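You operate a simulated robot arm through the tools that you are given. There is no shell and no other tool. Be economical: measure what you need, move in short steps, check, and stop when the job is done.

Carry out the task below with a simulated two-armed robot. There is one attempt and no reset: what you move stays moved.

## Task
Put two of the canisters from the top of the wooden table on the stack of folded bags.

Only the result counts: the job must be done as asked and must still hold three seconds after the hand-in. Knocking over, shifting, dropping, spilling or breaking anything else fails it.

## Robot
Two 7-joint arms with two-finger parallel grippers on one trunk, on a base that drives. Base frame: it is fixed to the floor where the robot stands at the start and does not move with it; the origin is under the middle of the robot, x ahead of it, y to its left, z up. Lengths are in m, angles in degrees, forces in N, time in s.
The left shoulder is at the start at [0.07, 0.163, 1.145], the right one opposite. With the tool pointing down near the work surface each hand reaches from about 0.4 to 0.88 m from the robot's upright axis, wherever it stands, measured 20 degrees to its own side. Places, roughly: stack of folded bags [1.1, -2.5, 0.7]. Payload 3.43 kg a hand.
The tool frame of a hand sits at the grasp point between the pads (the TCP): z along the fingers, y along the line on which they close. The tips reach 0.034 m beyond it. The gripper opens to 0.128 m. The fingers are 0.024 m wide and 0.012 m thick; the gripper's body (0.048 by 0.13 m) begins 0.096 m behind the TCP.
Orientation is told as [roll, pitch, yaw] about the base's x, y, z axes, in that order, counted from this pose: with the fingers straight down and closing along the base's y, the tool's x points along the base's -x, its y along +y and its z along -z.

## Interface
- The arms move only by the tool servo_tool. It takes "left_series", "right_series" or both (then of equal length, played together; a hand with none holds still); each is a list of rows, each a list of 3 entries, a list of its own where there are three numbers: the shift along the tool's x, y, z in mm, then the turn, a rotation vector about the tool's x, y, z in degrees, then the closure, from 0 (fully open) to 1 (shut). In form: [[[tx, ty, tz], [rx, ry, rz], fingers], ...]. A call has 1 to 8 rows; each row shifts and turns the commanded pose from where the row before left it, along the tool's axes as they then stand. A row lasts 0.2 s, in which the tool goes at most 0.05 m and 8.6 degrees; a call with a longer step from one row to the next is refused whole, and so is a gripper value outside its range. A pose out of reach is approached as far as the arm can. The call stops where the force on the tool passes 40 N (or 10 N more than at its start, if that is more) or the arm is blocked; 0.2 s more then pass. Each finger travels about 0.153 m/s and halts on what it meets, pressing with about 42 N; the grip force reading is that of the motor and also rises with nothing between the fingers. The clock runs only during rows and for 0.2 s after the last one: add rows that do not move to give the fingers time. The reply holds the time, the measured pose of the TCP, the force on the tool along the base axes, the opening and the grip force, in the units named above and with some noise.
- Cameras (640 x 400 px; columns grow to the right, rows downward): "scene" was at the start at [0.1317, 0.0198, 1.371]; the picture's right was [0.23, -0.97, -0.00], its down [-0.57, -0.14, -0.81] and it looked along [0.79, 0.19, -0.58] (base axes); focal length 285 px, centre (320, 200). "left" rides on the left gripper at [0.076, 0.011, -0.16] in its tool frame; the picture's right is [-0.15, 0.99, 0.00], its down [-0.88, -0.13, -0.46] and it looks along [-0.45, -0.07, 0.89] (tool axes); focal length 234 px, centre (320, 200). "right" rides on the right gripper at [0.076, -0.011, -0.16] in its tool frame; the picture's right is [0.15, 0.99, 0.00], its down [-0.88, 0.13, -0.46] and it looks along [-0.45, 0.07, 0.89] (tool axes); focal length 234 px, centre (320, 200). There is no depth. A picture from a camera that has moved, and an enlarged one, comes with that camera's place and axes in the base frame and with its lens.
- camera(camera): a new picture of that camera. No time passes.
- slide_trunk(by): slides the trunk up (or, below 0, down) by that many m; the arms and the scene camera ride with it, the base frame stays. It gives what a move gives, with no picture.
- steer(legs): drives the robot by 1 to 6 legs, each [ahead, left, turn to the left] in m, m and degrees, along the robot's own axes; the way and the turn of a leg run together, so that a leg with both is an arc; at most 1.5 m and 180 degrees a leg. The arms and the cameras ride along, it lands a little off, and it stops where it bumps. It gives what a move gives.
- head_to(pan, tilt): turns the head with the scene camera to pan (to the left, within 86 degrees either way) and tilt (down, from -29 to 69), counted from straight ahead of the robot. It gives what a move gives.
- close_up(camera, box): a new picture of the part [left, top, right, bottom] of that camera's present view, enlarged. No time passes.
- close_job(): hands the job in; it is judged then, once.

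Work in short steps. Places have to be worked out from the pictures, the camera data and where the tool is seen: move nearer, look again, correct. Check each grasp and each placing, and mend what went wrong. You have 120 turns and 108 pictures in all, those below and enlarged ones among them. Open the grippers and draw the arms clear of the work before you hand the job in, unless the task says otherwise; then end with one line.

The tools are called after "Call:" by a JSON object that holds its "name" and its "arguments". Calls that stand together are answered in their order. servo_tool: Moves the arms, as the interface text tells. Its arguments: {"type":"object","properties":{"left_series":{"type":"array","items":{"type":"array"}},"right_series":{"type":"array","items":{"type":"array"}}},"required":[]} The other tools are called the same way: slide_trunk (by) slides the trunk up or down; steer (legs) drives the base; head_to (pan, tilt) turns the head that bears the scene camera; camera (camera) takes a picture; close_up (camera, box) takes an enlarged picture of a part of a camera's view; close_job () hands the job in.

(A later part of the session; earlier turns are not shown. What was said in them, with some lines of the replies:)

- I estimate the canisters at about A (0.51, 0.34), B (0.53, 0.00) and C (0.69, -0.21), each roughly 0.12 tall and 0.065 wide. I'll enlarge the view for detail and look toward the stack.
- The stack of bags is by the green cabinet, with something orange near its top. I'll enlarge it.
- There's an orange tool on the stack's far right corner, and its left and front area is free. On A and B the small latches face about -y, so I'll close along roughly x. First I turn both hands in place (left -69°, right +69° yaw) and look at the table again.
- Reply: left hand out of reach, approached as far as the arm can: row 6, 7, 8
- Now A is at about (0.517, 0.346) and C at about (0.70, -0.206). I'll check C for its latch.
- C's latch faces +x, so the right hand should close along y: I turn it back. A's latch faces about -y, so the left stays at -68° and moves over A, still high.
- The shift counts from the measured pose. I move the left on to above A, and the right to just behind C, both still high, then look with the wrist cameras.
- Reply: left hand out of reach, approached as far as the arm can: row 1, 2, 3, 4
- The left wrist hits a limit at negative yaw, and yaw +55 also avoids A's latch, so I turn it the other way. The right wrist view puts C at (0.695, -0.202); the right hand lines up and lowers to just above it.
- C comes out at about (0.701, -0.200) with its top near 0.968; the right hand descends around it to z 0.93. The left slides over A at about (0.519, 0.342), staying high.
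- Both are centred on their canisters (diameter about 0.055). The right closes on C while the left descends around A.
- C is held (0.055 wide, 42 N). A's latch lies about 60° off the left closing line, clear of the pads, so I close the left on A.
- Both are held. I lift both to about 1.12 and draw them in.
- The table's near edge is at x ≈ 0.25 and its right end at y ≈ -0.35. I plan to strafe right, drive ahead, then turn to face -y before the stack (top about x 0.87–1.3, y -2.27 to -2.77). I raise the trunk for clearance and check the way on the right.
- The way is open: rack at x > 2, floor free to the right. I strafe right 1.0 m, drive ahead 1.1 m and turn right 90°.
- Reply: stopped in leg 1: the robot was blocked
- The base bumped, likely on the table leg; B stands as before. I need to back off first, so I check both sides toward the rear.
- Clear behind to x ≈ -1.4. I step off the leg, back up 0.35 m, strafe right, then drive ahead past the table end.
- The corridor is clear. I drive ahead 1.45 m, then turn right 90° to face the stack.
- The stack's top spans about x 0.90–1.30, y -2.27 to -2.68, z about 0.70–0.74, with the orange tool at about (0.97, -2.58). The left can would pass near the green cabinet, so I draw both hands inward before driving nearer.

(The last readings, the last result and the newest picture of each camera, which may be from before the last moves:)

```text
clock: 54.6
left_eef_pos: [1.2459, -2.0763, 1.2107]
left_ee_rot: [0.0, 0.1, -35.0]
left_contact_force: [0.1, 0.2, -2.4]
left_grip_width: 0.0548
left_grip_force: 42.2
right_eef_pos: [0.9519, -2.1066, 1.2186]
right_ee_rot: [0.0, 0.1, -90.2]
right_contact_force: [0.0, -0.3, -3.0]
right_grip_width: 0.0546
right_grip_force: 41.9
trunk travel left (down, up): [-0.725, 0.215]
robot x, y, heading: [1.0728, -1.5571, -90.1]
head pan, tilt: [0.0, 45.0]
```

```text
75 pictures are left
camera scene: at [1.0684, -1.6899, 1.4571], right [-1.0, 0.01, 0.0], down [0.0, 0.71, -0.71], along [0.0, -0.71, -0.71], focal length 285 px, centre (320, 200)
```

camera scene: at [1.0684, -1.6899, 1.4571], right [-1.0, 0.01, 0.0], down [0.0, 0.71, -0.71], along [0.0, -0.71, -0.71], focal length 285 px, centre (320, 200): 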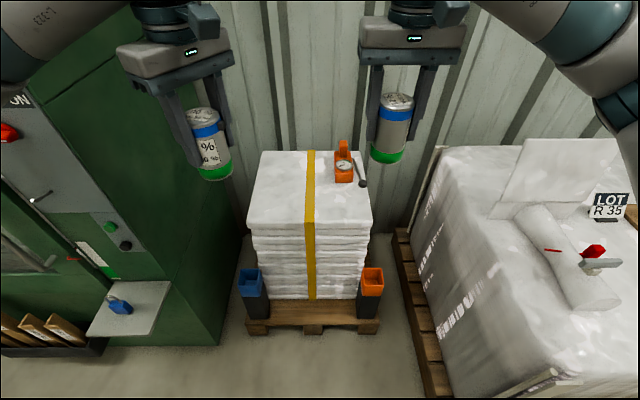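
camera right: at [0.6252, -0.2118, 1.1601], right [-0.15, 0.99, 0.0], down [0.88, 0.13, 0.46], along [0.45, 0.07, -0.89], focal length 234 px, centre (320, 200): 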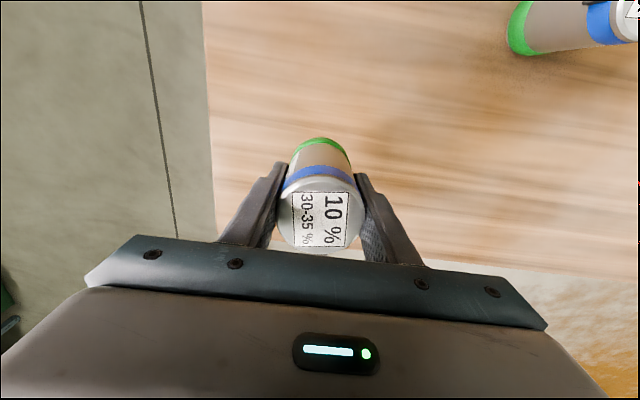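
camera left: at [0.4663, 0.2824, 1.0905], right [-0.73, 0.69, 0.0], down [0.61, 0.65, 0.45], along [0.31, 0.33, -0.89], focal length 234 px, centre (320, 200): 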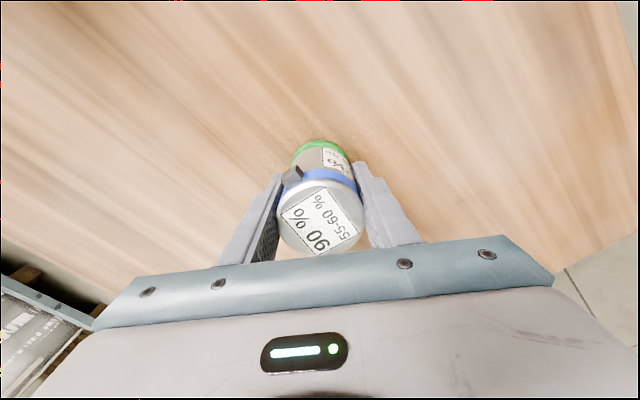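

The stack top is at about z 0.72 with its front edge at y ≈ -2.29. Free spots: left can at (1.20, -2.40), right can at (0.99, -2.38), ahead of the orange tool (front at y ≈ -2.51). I move 0.12 nearer and lower the trunk 0.12.

Call:
{"name": "steer", "arguments": {"legs": [[0.12, 0, 0]]}}

Call:
{"name": "slide_trunk", "arguments": {"by": -0.12}}

Call:
{"name": "camera", "arguments": {"camera": "scene"}}

```text
clock: 55.9
left_eef_pos: [1.2415, -2.1931, 1.2121]
left_ee_rot: [-0.2, -0.1, -35.2]
left_contact_force: [-0.4, -0.5, -2.2]
left_grip_width: 0.055
left_grip_force: 42.1
right_eef_pos: [0.9488, -2.2227, 1.22]
right_ee_rot: [0.2, -0.2, -90.1]
right_contact_force: [-0.3, -0.5, -1.7]
right_grip_width: 0.0549
right_grip_force: 42.0
trunk travel left (down, up): [-0.725, 0.215]
robot x, y, heading: [1.0728, -1.6743, -90.6]
head pan, tilt: [0.0, 45.0]
```

```text
clock: 57.4
left_eef_pos: [1.2419, -2.1929, 1.0911]
left_ee_rot: [0.0, -0.1, -35.2]
left_contact_force: [0.4, -1.0, -2.9]
left_grip_width: 0.055
left_grip_force: 41.7
right_eef_pos: [0.9472, -2.222, 1.1005]
right_ee_rot: [0.1, -0.1, -90.1]
right_contact_force: [-0.4, 0.2, -2.7]
right_grip_width: 0.055
right_grip_force: 41.7
trunk travel left (down, up): [-0.605, 0.335]
robot x, y, heading: [1.0732, -1.6748, -90.3]
head pan, tilt: [0.0, 45.0]
```

```text
74 pictures are left
camera scene: at [1.064, -1.8061, 1.3372], right [-1.0, 0.01, 0.0], down [0.01, 0.71, -0.71], along [0.0, -0.71, -0.71], focal length 285 px, centre (320, 200)
```

scene: 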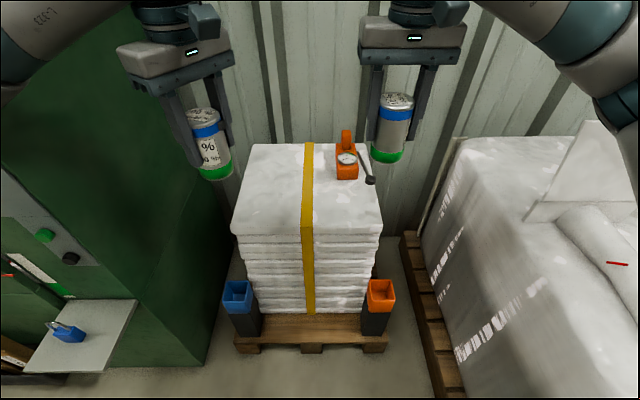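

The top reads z ≈ 0.73. The left hand goes over (1.20, -2.385) and lowers partway.

Call:
{"name": "servo_tool", "arguments": {"left_series": [[[-15, -36, 0], [0, 0, 0], 0.7], [[-15, -36, 0], [0, 0, 0], 0.7], [[-15, -36, 0], [0, 0, 0], 0.7], [[-15, -36, 0], [0, 0, 0], 0.7], [[-16, -37, 0], [0, 0, 0], 0.7], [[0, 0, 40], [0, 0, 0], 0.7], [[0, 0, 40], [0, 0, 0], 0.7], [[0, 0, 40], [0, 0, 0], 0.7]]}}

Call:
{"name": "camera", "arguments": {"camera": "scene"}}

Call:
{"name": "camera", "arguments": {"camera": "left"}}

```text
clock: 59.2
left_eef_pos: [1.2044, -2.3884, 0.9708]
left_ee_rot: [-0.1, -0.1, -35.1]
left_contact_force: [0.3, -0.1, -1.2]
left_grip_width: 0.055
left_grip_force: 41.9
right_eef_pos: [0.9506, -2.2266, 1.0996]
right_ee_rot: [0.0, 0.1, -90.2]
right_contact_force: [0.6, -0.7, -2.4]
right_grip_width: 0.0548
right_grip_force: 41.8
trunk travel left (down, up): [-0.605, 0.335]
robot x, y, heading: [1.0741, -1.6726, -90.3]
head pan, tilt: [0.0, 45.0]
```

```text
73 pictures are left
camera scene: at [1.0677, -1.8105, 1.3371], right [-1.0, 0.01, 0.0], down [0.0, 0.71, -0.71], along [-0.01, -0.71, -0.71], focal length 285 px, centre (320, 200)
```

scene: 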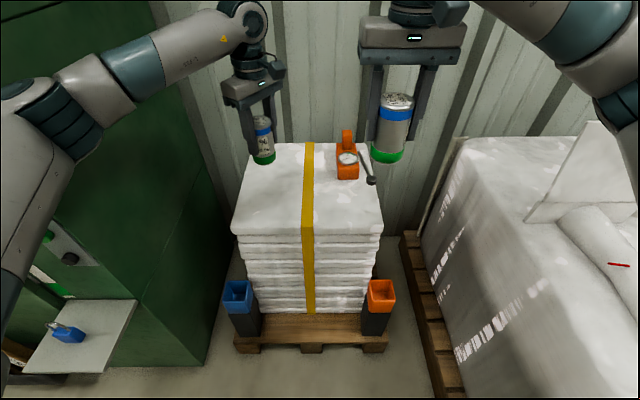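

```text
72 pictures are left
camera left: at [1.1494, -2.3367, 1.1309], right [0.69, 0.72, 0.0], down [0.65, -0.61, 0.46], along [0.33, -0.31, -0.89], focal length 234 px, centre (320, 200)
```

left: 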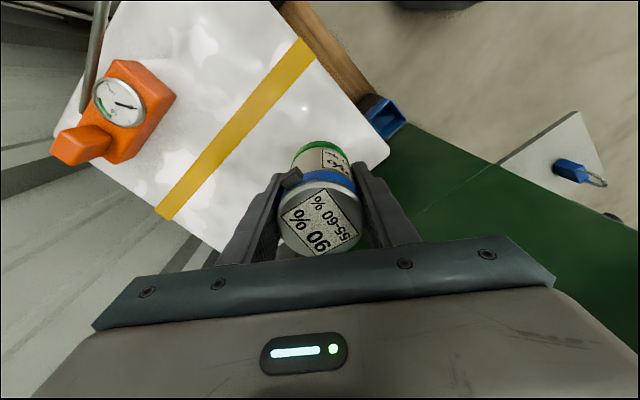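

The left can hangs well inside the stack's left part. I nudge it 2 cm further in and lower to about 3 cm above the top.

Call:
{"name": "servo_tool", "arguments": {"left_series": [[[-12, -18, 0], [0, 0, 0], 0.7], [[0, 0, 35], [0, 0, 0], 0.7], [[0, 0, 35], [0, 0, 0], 0.7], [[0, 0, 35], [0, 0, 0], 0.7], [[0, 0, 30], [0, 0, 0], 0.7], [[0, 0, 0], [0, 0, 0], 0.7]]}}

Call:
{"name": "close_up", "arguments": {"camera": "scene", "box": [190, 80, 430, 250]}}

```text
clock: 60.6
left_eef_pos: [1.2013, -2.4086, 0.8368]
left_ee_rot: [-0.1, 0.0, -35.2]
left_contact_force: [0.5, 0.0, -1.5]
left_grip_width: 0.0552
left_grip_force: 41.4
right_eef_pos: [0.9516, -2.2248, 1.1005]
right_ee_rot: [-0.1, 0.2, -90.1]
right_contact_force: [1.3, 0.0, -1.7]
right_grip_width: 0.0551
right_grip_force: 41.7
trunk travel left (down, up): [-0.605, 0.335]
robot x, y, heading: [1.0737, -1.6749, -90.5]
head pan, tilt: [0.0, 45.0]
```

```text
2.35 times, centred on (310, 165) of scene
camera zoom: at [1.0671, -1.8094, 1.3372], right [-1.0, 0.01, 0.0], down [0.0, 0.71, -0.71], along [0.0, -0.71, -0.71], focal length 671 px, centre (344, 282)
```

zoom: 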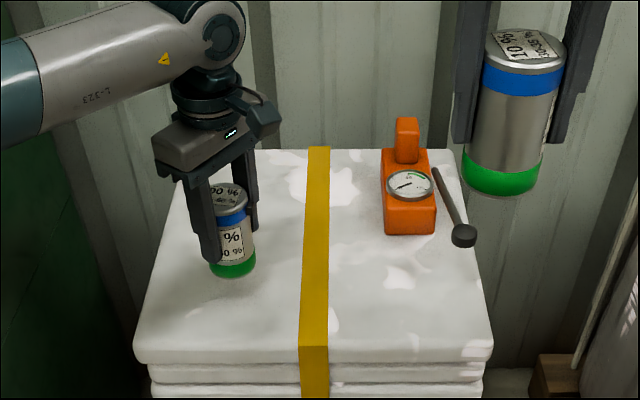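

The can is about 3 cm above the sheet. I lower in small steps watching the force.

Call:
{"name": "servo_tool", "arguments": {"left_series": [[[0, 0, 8], [0, 0, 0], 0.7], [[0, 0, 8], [0, 0, 0], 0.7], [[0, 0, 6], [0, 0, 0], 0.7], [[0, 0, 0], [0, 0, 0], 0.7]]}}

Call:
{"name": "close_up", "arguments": {"camera": "scene", "box": [230, 130, 330, 200]}}

```text
clock: 61.6
left_eef_pos: [1.2023, -2.4101, 0.8144]
left_ee_rot: [0.1, 0.0, -35.2]
left_contact_force: [0.1, -0.1, -2.5]
left_grip_width: 0.0549
left_grip_force: 41.9
right_eef_pos: [0.9513, -2.2238, 1.1005]
right_ee_rot: [0.0, 0.0, -90.1]
right_contact_force: [-0.3, 0.0, -1.9]
right_grip_width: 0.0548
right_grip_force: 42.0
trunk travel left (down, up): [-0.605, 0.335]
robot x, y, heading: [1.0724, -1.6765, -90.4]
head pan, tilt: [0.0, 45.0]
```

```text
5.71 times, centred on (280, 165) of scene
camera zoom: at [1.0673, -1.8096, 1.3371], right [-1.0, 0.01, 0.0], down [0.0, 0.71, -0.71], along [0.0, -0.71, -0.71], focal length 1628 px, centre (549, 400)
```

zoom: 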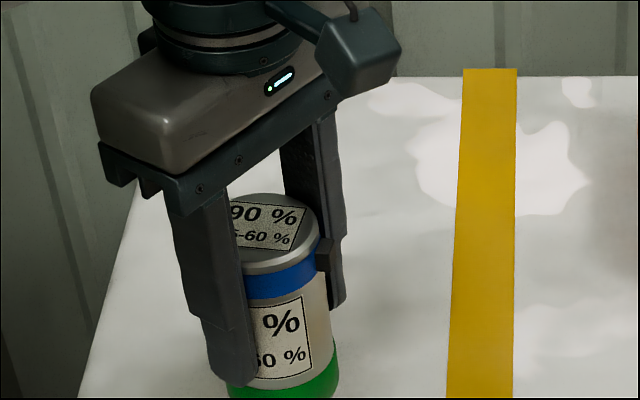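

No contact yet; I go on down in 4 mm steps.

Call:
{"name": "servo_tool", "arguments": {"left_series": [[[0, 0, 4], [0, 0, 0], 0.7], [[0, 0, 4], [0, 0, 0], 0.7], [[0, 0, 4], [0, 0, 0], 0.7], [[0, 0, 0], [0, 0, 0], 0.7]]}}

```text
clock: 62.6
left_eef_pos: [1.2013, -2.4093, 0.8008]
left_ee_rot: [0.0, 0.0, -35.1]
left_contact_force: [-0.5, 0.3, -2.2]
left_grip_width: 0.0551
left_grip_force: 41.7
right_eef_pos: [0.9499, -2.2254, 1.0995]
right_ee_rot: [0.0, 0.1, -90.0]
right_contact_force: [0.6, 0.1, -3.3]
right_grip_width: 0.055
right_grip_force: 42.2
trunk travel left (down, up): [-0.605, 0.335]
robot x, y, heading: [1.0744, -1.6757, -90.5]
head pan, tilt: [0.0, 45.0]
```

Call:
{"name": "servo_tool", "arguments": {"left_series": [[[0, 0, 4], [0, 0, 0], 0.7], [[0, 0, 4], [0, 0, 0], 0.7], [[0, 0, 0], [0, 0, 0], 0.7]]}}

Call:
{"name": "close_up", "arguments": {"camera": "scene", "box": [220, 140, 340, 240]}}

```text
clock: 63.4
left_eef_pos: [1.2014, -2.4088, 0.7932]
left_ee_rot: [0.0, -0.1, -35.1]
left_contact_force: [-0.2, -0.1, -2.0]
left_grip_width: 0.0551
left_grip_force: 41.7
right_eef_pos: [0.9509, -2.2257, 1.0995]
right_ee_rot: [0.0, 0.2, -90.1]
right_contact_force: [0.1, -0.4, -2.1]
right_grip_width: 0.0551
right_grip_force: 42.0
trunk travel left (down, up): [-0.605, 0.335]
robot x, y, heading: [1.0727, -1.6766, -90.3]
head pan, tilt: [0.0, 45.0]
```

```text
4.00 times, centred on (280, 190) of scene
camera zoom: at [1.0673, -1.8097, 1.3371], right [-1.0, 0.01, 0.0], down [0.0, 0.71, -0.71], along [0.0, -0.71, -0.71], focal length 1140 px, centre (480, 240)
```

zoom: 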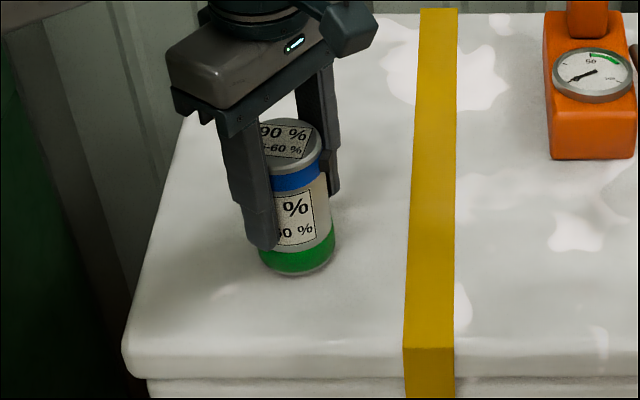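

Still free, gap looks small. Continuing with 3 mm steps.

Call:
{"name": "servo_tool", "arguments": {"left_series": [[[0, 0, 3], [0, 0, 0], 0.7], [[0, 0, 3], [0, 0, 0], 0.7], [[0, 0, 0], [0, 0, 0], 0.7]]}}

```text
clock: 64.2
left_eef_pos: [1.2019, -2.4095, 0.7892]
left_ee_rot: [-0.1, -0.1, -35.0]
left_contact_force: [1.3, -1.4, 10.2]
left_grip_width: 0.0548
left_grip_force: 42.1
right_eef_pos: [0.9505, -2.2249, 1.1002]
right_ee_rot: [0.0, 0.0, -90.0]
right_contact_force: [0.2, 0.0, -1.4]
right_grip_width: 0.0548
right_grip_force: 41.5
trunk travel left (down, up): [-0.605, 0.335]
robot x, y, heading: [1.0708, -1.6776, -90.1]
head pan, tilt: [0.0, 45.0]
```

Contact at TCP z 0.789 (10 N upward). I open in stages and then rise straight up.

Call:
{"name": "servo_tool", "arguments": {"left_series": [[[0, 0, -1], [0, 0, 0], 0.55], [[0, 0, 0], [0, 0, 0], 0.5], [[0, 0, 0], [0, 0, 0], 0.4], [[0, 0, 0], [0, 0, 0], 0.25], [[0, 0, 0], [0, 0, 0], 0.1], [[0, 0, 0], [0, 0, 0], 0.1]]}}

Call:
{"name": "close_up", "arguments": {"camera": "scene", "box": [220, 110, 400, 240]}}

Call:
{"name": "camera", "arguments": {"camera": "left"}}

```text
clock: 65.6
left_eef_pos: [1.2012, -2.4096, 0.7897]
left_ee_rot: [-0.2, 0.0, -35.1]
left_contact_force: [1.0, 0.1, -0.2]
left_grip_width: 0.115
left_grip_force: 0.0
right_eef_pos: [0.9513, -2.2255, 1.1005]
right_ee_rot: [0.0, 0.1, -90.0]
right_contact_force: [-0.3, -0.2, -2.2]
right_grip_width: 0.0551
right_grip_force: 41.7
trunk travel left (down, up): [-0.605, 0.335]
robot x, y, heading: [1.0738, -1.6752, -90.2]
head pan, tilt: [0.0, 45.0]
```

```text
3.08 times, centred on (310, 175) of scene
camera zoom: at [1.0673, -1.8094, 1.3371], right [-1.0, 0.01, 0.0], down [0.0, 0.71, -0.71], along [0.0, -0.71, -0.71], focal length 877 px, centre (351, 277)
```

zoom: 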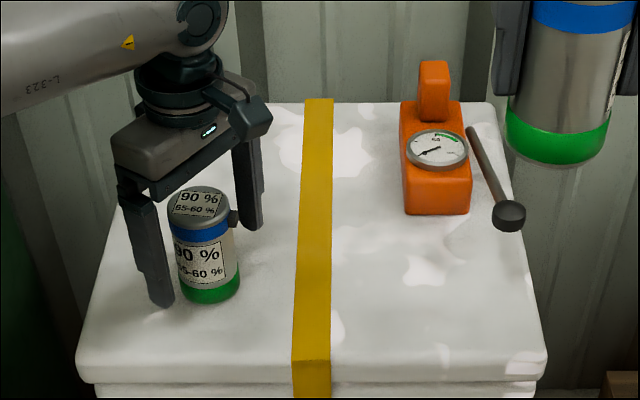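

```text
67 pictures are left
camera left: at [1.1474, -2.3571, 0.9492], right [0.69, 0.72, 0.0], down [0.65, -0.61, 0.46], along [0.33, -0.31, -0.89], focal length 234 px, centre (320, 200)
```

left: 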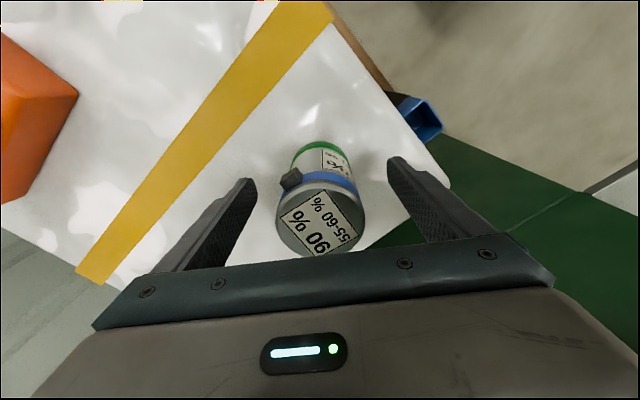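

A stands upright on the stack and is free. The left rises straight up.

Call:
{"name": "servo_tool", "arguments": {"left_series": [[[0, 0, -15], [0, 0, 0], 0.1], [[0, 0, -30], [0, 0, 0], 0.1], [[0, 0, -40], [0, 0, 0], 0.1], [[0, 0, -40], [0, 0, 0], 0.1], [[0, 0, -40], [0, 0, 0], 0.1], [[0, 0, -40], [0, 0, 0], 0.1], [[0, 0, -40], [0, 0, 0], 0.1], [[0, 0, -40], [0, 0, 0], 0.1]]}}

Call:
{"name": "servo_tool", "arguments": {"left_series": [[[15, 36, 0], [0, 0, 0], 0.1], [[15, 36, 0], [0, 0, 0], 0.1], [[23, 33, 0], [0, 0, 0], 0.1], [[23, 33, 0], [0, 0, 0], 0.1], [[23, 33, 0], [0, 0, 0], 0.1], [[0, 0, 0], [0, 0, 0], 0.1]], "right_series": [[[0, 8, 0], [0, 0, 0], 0.7], [[-30, 8, 0], [0, 0, 0], 0.7], [[-30, 8, 0], [0, 0, 0], 0.7], [[-35, 8, 0], [0, 0, 0], 0.7], [[-35, 8, 0], [0, 0, 0], 0.7], [[-25, 0, 0], [0, 0, 0], 0.7]]}}

Call:
{"name": "camera", "arguments": {"camera": "scene"}}

Call:
{"name": "camera", "arguments": {"camera": "right"}}

```text
clock: 67.4
left_eef_pos: [1.2014, -2.4083, 1.0749]
left_ee_rot: [-0.1, 0.0, -35.2]
left_contact_force: [0.2, -0.3, 0.2]
left_grip_width: 0.1155
left_grip_force: 0.1
right_eef_pos: [0.9506, -2.225, 1.1005]
right_ee_rot: [0.1, -0.1, -90.1]
right_contact_force: [-1.1, 0.2, -2.1]
right_grip_width: 0.0552
right_grip_force: 42.0
trunk travel left (down, up): [-0.605, 0.335]
robot x, y, heading: [1.0725, -1.6745, -90.5]
head pan, tilt: [0.0, 45.0]
```

```text
clock: 68.8
left_eef_pos: [1.2193, -2.2132, 1.0728]
left_ee_rot: [0.0, 0.0, -35.0]
left_contact_force: [-0.9, 0.2, 0.1]
left_grip_width: 0.1153
left_grip_force: 0.1
right_eef_pos: [0.9906, -2.3817, 1.0988]
right_ee_rot: [0.1, 0.1, -90.1]
right_contact_force: [-0.6, -0.2, -2.1]
right_grip_width: 0.0551
right_grip_force: 42.2
trunk travel left (down, up): [-0.605, 0.335]
robot x, y, heading: [1.0744, -1.6746, -90.6]
head pan, tilt: [0.0, 45.0]
```

```text
66 pictures are left
camera scene: at [1.0674, -1.8103, 1.337], right [-1.0, 0.01, 0.0], down [0.0, 0.71, -0.71], along [0.0, -0.71, -0.71], focal length 285 px, centre (320, 200)
```

scene: 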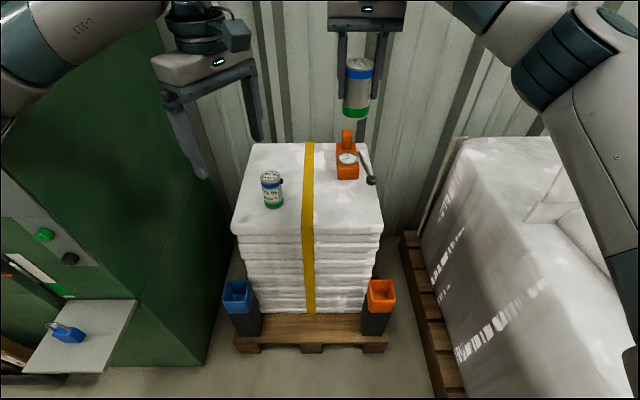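

```text
65 pictures are left
camera right: at [0.9806, -2.3067, 1.2587], right [0.99, 0.14, 0.0], down [0.13, -0.88, 0.45], along [0.07, -0.45, -0.89], focal length 234 px, centre (320, 200)
```

right: 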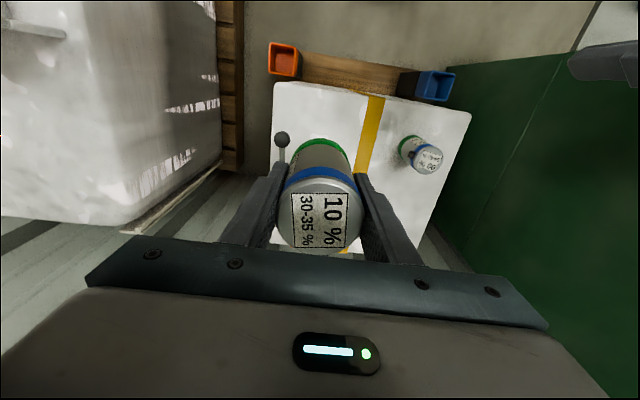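

A stands well. The orange tool's lever knob is near (0.915, -2.44), so I shift the right can to (1.015, -2.375) and lower to a few cm above the top.

Call:
{"name": "servo_tool", "arguments": {"right_series": [[[7, 25, 10], [0, 0, 0], 0.7], [[0, 0, 35], [0, 0, 0], 0.7], [[0, 0, 35], [0, 0, 0], 0.7], [[0, 0, 35], [0, 0, 0], 0.7], [[0, 0, 35], [0, 0, 0], 0.7], [[0, 0, 35], [0, 0, 0], 0.7], [[0, 0, 35], [0, 0, 0], 0.7], [[0, 0, 35], [0, 0, 0], 0.7]]}}

Call:
{"name": "camera", "arguments": {"camera": "right"}}

Call:
{"name": "close_up", "arguments": {"camera": "scene", "box": [220, 110, 400, 240]}}

```text
clock: 70.6
left_eef_pos: [1.2187, -2.2133, 1.0733]
left_ee_rot: [0.1, -0.1, -35.1]
left_contact_force: [-0.1, -0.6, 0.1]
left_grip_width: 0.1155
left_grip_force: 0.0
right_eef_pos: [1.0146, -2.3732, 0.8439]
right_ee_rot: [0.1, 0.0, -90.1]
right_contact_force: [-0.3, -0.3, -2.8]
right_grip_width: 0.055
right_grip_force: 42.1
trunk travel left (down, up): [-0.605, 0.335]
robot x, y, heading: [1.0728, -1.6766, -90.7]
head pan, tilt: [0.0, 45.0]
```

```text
64 pictures are left
camera right: at [1.0053, -2.2993, 1.0032], right [0.99, 0.14, 0.0], down [0.13, -0.88, 0.45], along [0.07, -0.45, -0.89], focal length 234 px, centre (320, 200)
```

right: 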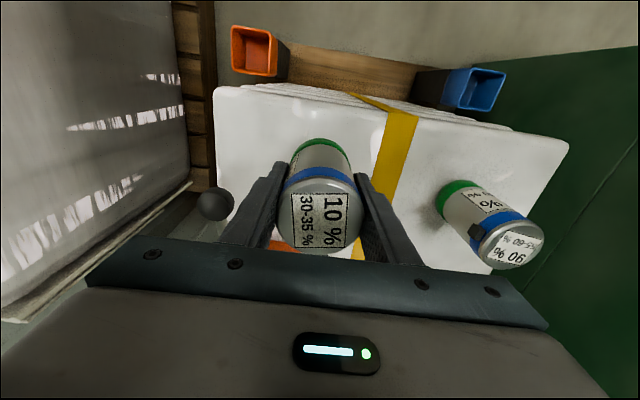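

```text
3.08 times, centred on (310, 175) of scene
camera zoom: at [1.0672, -1.8101, 1.3371], right [-1.0, 0.01, 0.0], down [0.0, 0.71, -0.71], along [0.0, -0.71, -0.71], focal length 877 px, centre (351, 277)
```

zoom: 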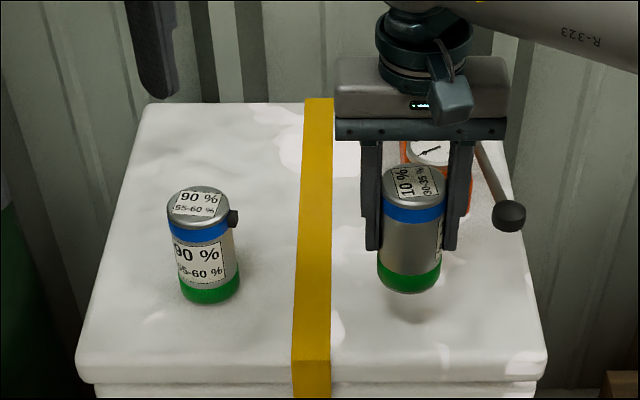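

Triangulating, the lever knob stands at about (0.93, -2.41, 0.83), about 3 cm from the finger. I shift 12 mm away from it and lower to near contact; I'll open only partly.

Call:
{"name": "servo_tool", "arguments": {"right_series": [[[0, 12, 0], [0, 0, 0], 0.7], [[0, 0, 15], [0, 0, 0], 0.7], [[0, 0, 15], [0, 0, 0], 0.7], [[0, 0, 12], [0, 0, 0], 0.7], [[0, 0, 4], [0, 0, 0], 0.7], [[0, 0, 0], [0, 0, 0], 0.7]]}}

```text
clock: 72.0
left_eef_pos: [1.2185, -2.2123, 1.0737]
left_ee_rot: [-0.1, 0.0, -35.1]
left_contact_force: [-0.7, -0.1, -0.4]
left_grip_width: 0.1154
left_grip_force: 0.0
right_eef_pos: [1.0284, -2.3737, 0.798]
right_ee_rot: [-0.1, 0.1, -90.1]
right_contact_force: [0.1, 0.4, -1.8]
right_grip_width: 0.055
right_grip_force: 42.1
trunk travel left (down, up): [-0.605, 0.335]
robot x, y, heading: [1.0722, -1.6764, -90.3]
head pan, tilt: [0.0, 45.0]
```

Call:
{"name": "servo_tool", "arguments": {"right_series": [[[0, 0, 3], [0, 0, 0], 0.7], [[0, 0, 3], [0, 0, 0], 0.7], [[0, 0, 3], [0, 0, 0], 0.7], [[0, 0, 0], [0, 0, 0], 0.7]]}}

Call:
{"name": "close_up", "arguments": {"camera": "scene", "box": [220, 110, 400, 240]}}

```text
clock: 73.0
left_eef_pos: [1.2202, -2.2116, 1.0738]
left_ee_rot: [-0.1, 0.0, -35.1]
left_contact_force: [-0.3, -0.4, -0.3]
left_grip_width: 0.115
left_grip_force: 0.0
right_eef_pos: [1.0264, -2.374, 0.7902]
right_ee_rot: [0.0, 0.0, -90.2]
right_contact_force: [-1.2, 0.6, 0.5]
right_grip_width: 0.0549
right_grip_force: 41.9
trunk travel left (down, up): [-0.605, 0.335]
robot x, y, heading: [1.0716, -1.6763, -90.4]
head pan, tilt: [0.0, 45.0]
```

```text
3.08 times, centred on (310, 175) of scene
camera zoom: at [1.0673, -1.8091, 1.3372], right [-1.0, 0.01, 0.0], down [0.0, 0.71, -0.71], along [0.0, -0.71, -0.71], focal length 877 px, centre (351, 277)
```

zoom: 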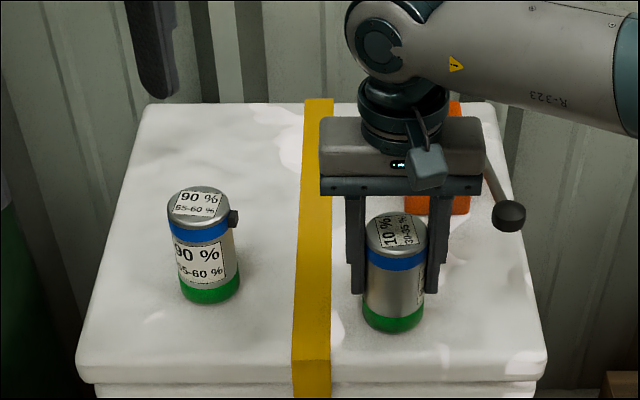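

Contact is just starting (force went from -2 to +0.5). I press 1–2 mm more and check.

Call:
{"name": "servo_tool", "arguments": {"right_series": [[[0, 0, 2], [0, 0, 0], 0.7], [[0, 0, 0], [0, 0, 0], 0.7]]}}

```text
clock: 73.6
left_eef_pos: [1.2188, -2.2114, 1.0738]
left_ee_rot: [-0.1, 0.1, -35.1]
left_contact_force: [-0.3, -0.9, 0.3]
left_grip_width: 0.115
left_grip_force: 0.1
right_eef_pos: [1.0281, -2.3747, 0.7896]
right_ee_rot: [0.1, -0.1, -90.2]
right_contact_force: [-2.3, -1.3, 13.1]
right_grip_width: 0.0552
right_grip_force: 41.8
trunk travel left (down, up): [-0.605, 0.335]
robot x, y, heading: [1.0677, -1.6761, -90.4]
head pan, tilt: [0.0, 45.0]
```

C rests on the stack (13 N). I open the right partly.

Call:
{"name": "servo_tool", "arguments": {"right_series": [[[0, 0, -1], [0, 0, 0], 0.55], [[0, 0, 0], [0, 0, 0], 0.5], [[0, 0, 0], [0, 0, 0], 0.4], [[0, 0, 0], [0, 0, 0], 0.4]]}}

Call:
{"name": "camera", "arguments": {"camera": "right"}}

Call:
{"name": "close_up", "arguments": {"camera": "scene", "box": [220, 110, 400, 240]}}

```text
clock: 74.6
left_eef_pos: [1.2186, -2.2126, 1.0741]
left_ee_rot: [-0.2, 0.0, -35.1]
left_contact_force: [0.2, -0.2, -1.1]
left_grip_width: 0.1154
left_grip_force: 0.1
right_eef_pos: [1.0283, -2.3733, 0.7898]
right_ee_rot: [0.0, 0.0, -90.1]
right_contact_force: [0.2, -0.9, 0.1]
right_grip_width: 0.0767
right_grip_force: 0.1
trunk travel left (down, up): [-0.605, 0.335]
robot x, y, heading: [1.0746, -1.6755, -90.6]
head pan, tilt: [0.0, 45.0]
```

```text
61 pictures are left
camera right: at [1.0181, -2.2981, 0.9488], right [0.99, 0.14, 0.0], down [0.13, -0.88, 0.46], along [0.07, -0.45, -0.89], focal length 234 px, centre (320, 200)
```

right: 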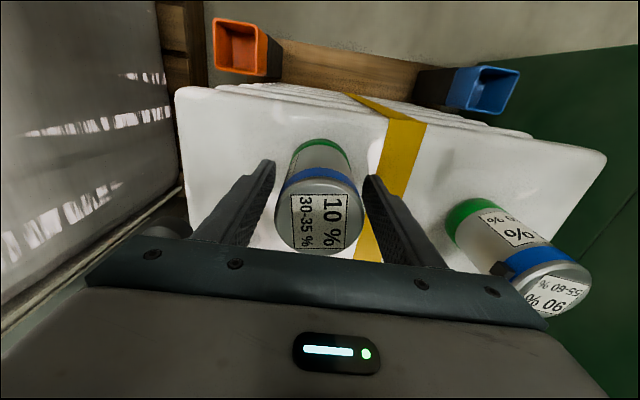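

```text
3.08 times, centred on (310, 175) of scene
camera zoom: at [1.0674, -1.809, 1.3372], right [-1.0, 0.01, 0.0], down [0.0, 0.71, -0.71], along [0.0, -0.71, -0.71], focal length 877 px, centre (351, 277)
```

zoom: 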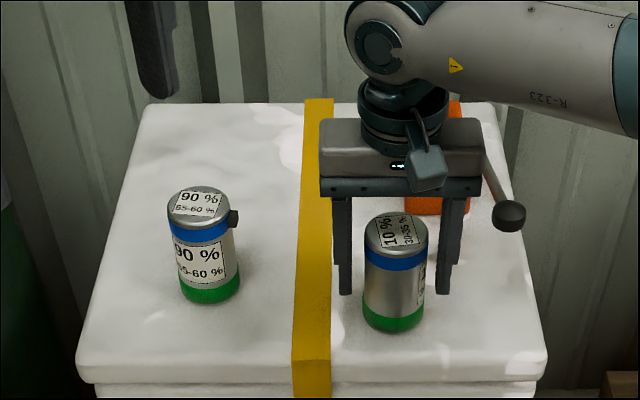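

C is free and upright, with gaps on both sides. I raise the right straight up at this opening, then draw back.

Call:
{"name": "servo_tool", "arguments": {"right_series": [[[0, 0, -10], [0, 0, 0], 0.4], [[0, 0, -25], [0, 0, 0], 0.4], [[0, 0, -35], [0, 0, 0], 0.4], [[0, 0, -40], [0, 0, 0], 0.4], [[0, 0, -40], [0, 0, 0], 0.4], [[0, 0, -40], [0, 0, 0], 0.4], [[0, 0, -40], [0, 0, 0], 0.4], [[0, 0, -40], [0, 0, 0], 0.4]]}}

Call:
{"name": "servo_tool", "arguments": {"right_series": [[[35, 0, 0], [0, 0, 0], 0.2], [[40, -5, 0], [0, 0, 0], 0], [[40, -5, 0], [0, 0, 0], 0], [[40, -5, 0], [0, 0, 0], 0], [[0, 0, 0], [0, 0, 0], 0]]}}

Call:
{"name": "steer", "arguments": {"legs": [[-0.4, 0, 0]]}}

Call:
{"name": "camera", "arguments": {"camera": "scene"}}

```text
clock: 76.4
left_eef_pos: [1.2197, -2.2121, 1.0744]
left_ee_rot: [-0.1, 0.1, -35.1]
left_contact_force: [-0.1, 0.2, -1.1]
left_grip_width: 0.115
left_grip_force: 0.1
right_eef_pos: [1.0282, -2.3741, 1.0589]
right_ee_rot: [0.0, 0.1, -90.2]
right_contact_force: [-0.2, 0.3, 0.0]
right_grip_width: 0.0767
right_grip_force: 0.0
trunk travel left (down, up): [-0.605, 0.335]
robot x, y, heading: [1.07, -1.6765, -90.5]
head pan, tilt: [0.0, 45.0]
```

```text
clock: 77.6
left_eef_pos: [1.2188, -2.2124, 1.0738]
left_ee_rot: [-0.1, 0.0, -35.1]
left_contact_force: [-0.8, -0.8, -1.4]
left_grip_width: 0.1152
left_grip_force: 0.1
right_eef_pos: [1.0144, -2.2194, 1.0586]
right_ee_rot: [-0.1, 0.0, -90.1]
right_contact_force: [0.0, -0.8, 0.5]
right_grip_width: 0.128
right_grip_force: 0.1
trunk travel left (down, up): [-0.605, 0.335]
robot x, y, heading: [1.0719, -1.6755, -90.4]
head pan, tilt: [0.0, 45.0]
```

```text
clock: 80.1
left_eef_pos: [1.2235, -1.81, 1.0734]
left_ee_rot: [0.0, 0.0, -35.0]
left_contact_force: [-0.6, -0.1, 0.0]
left_grip_width: 0.115
left_grip_force: 0.0
right_eef_pos: [1.0174, -1.8179, 1.0588]
right_ee_rot: [0.0, -0.1, -90.0]
right_contact_force: [0.1, 0.2, -0.3]
right_grip_width: 0.1279
right_grip_force: 0.1
trunk travel left (down, up): [-0.605, 0.335]
robot x, y, heading: [1.0719, -1.2747, -90.4]
head pan, tilt: [0.0, 45.0]
```

```text
59 pictures are left
camera scene: at [1.07, -1.4078, 1.3372], right [-1.0, 0.01, 0.0], down [0.0, 0.71, -0.71], along [0.0, -0.71, -0.71], focal length 285 px, centre (320, 200)
```

scene: 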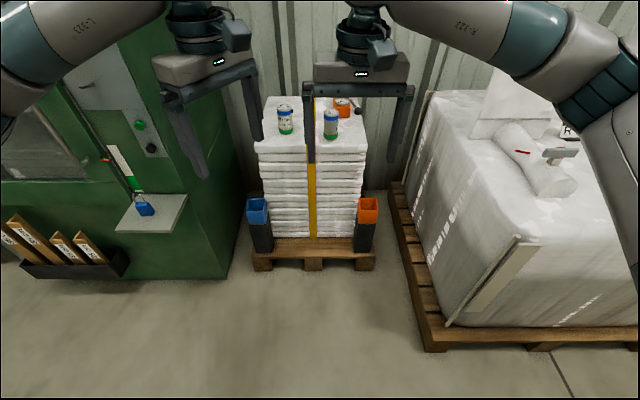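

Both canisters stand upright on the stack, the tool and bins are undisturbed, and the arms are open and clear, so I hand in.

Call:
{"name": "close_job", "arguments": {}}

```text
The job is handed in.
```

I put two canisters from the wooden table (labelled 90 % and 10 %) upright on the stack of folded bags and handed the job in. The base bumped once, probably on a table leg; the third canister and the table looked unmoved in the picture I took right after.
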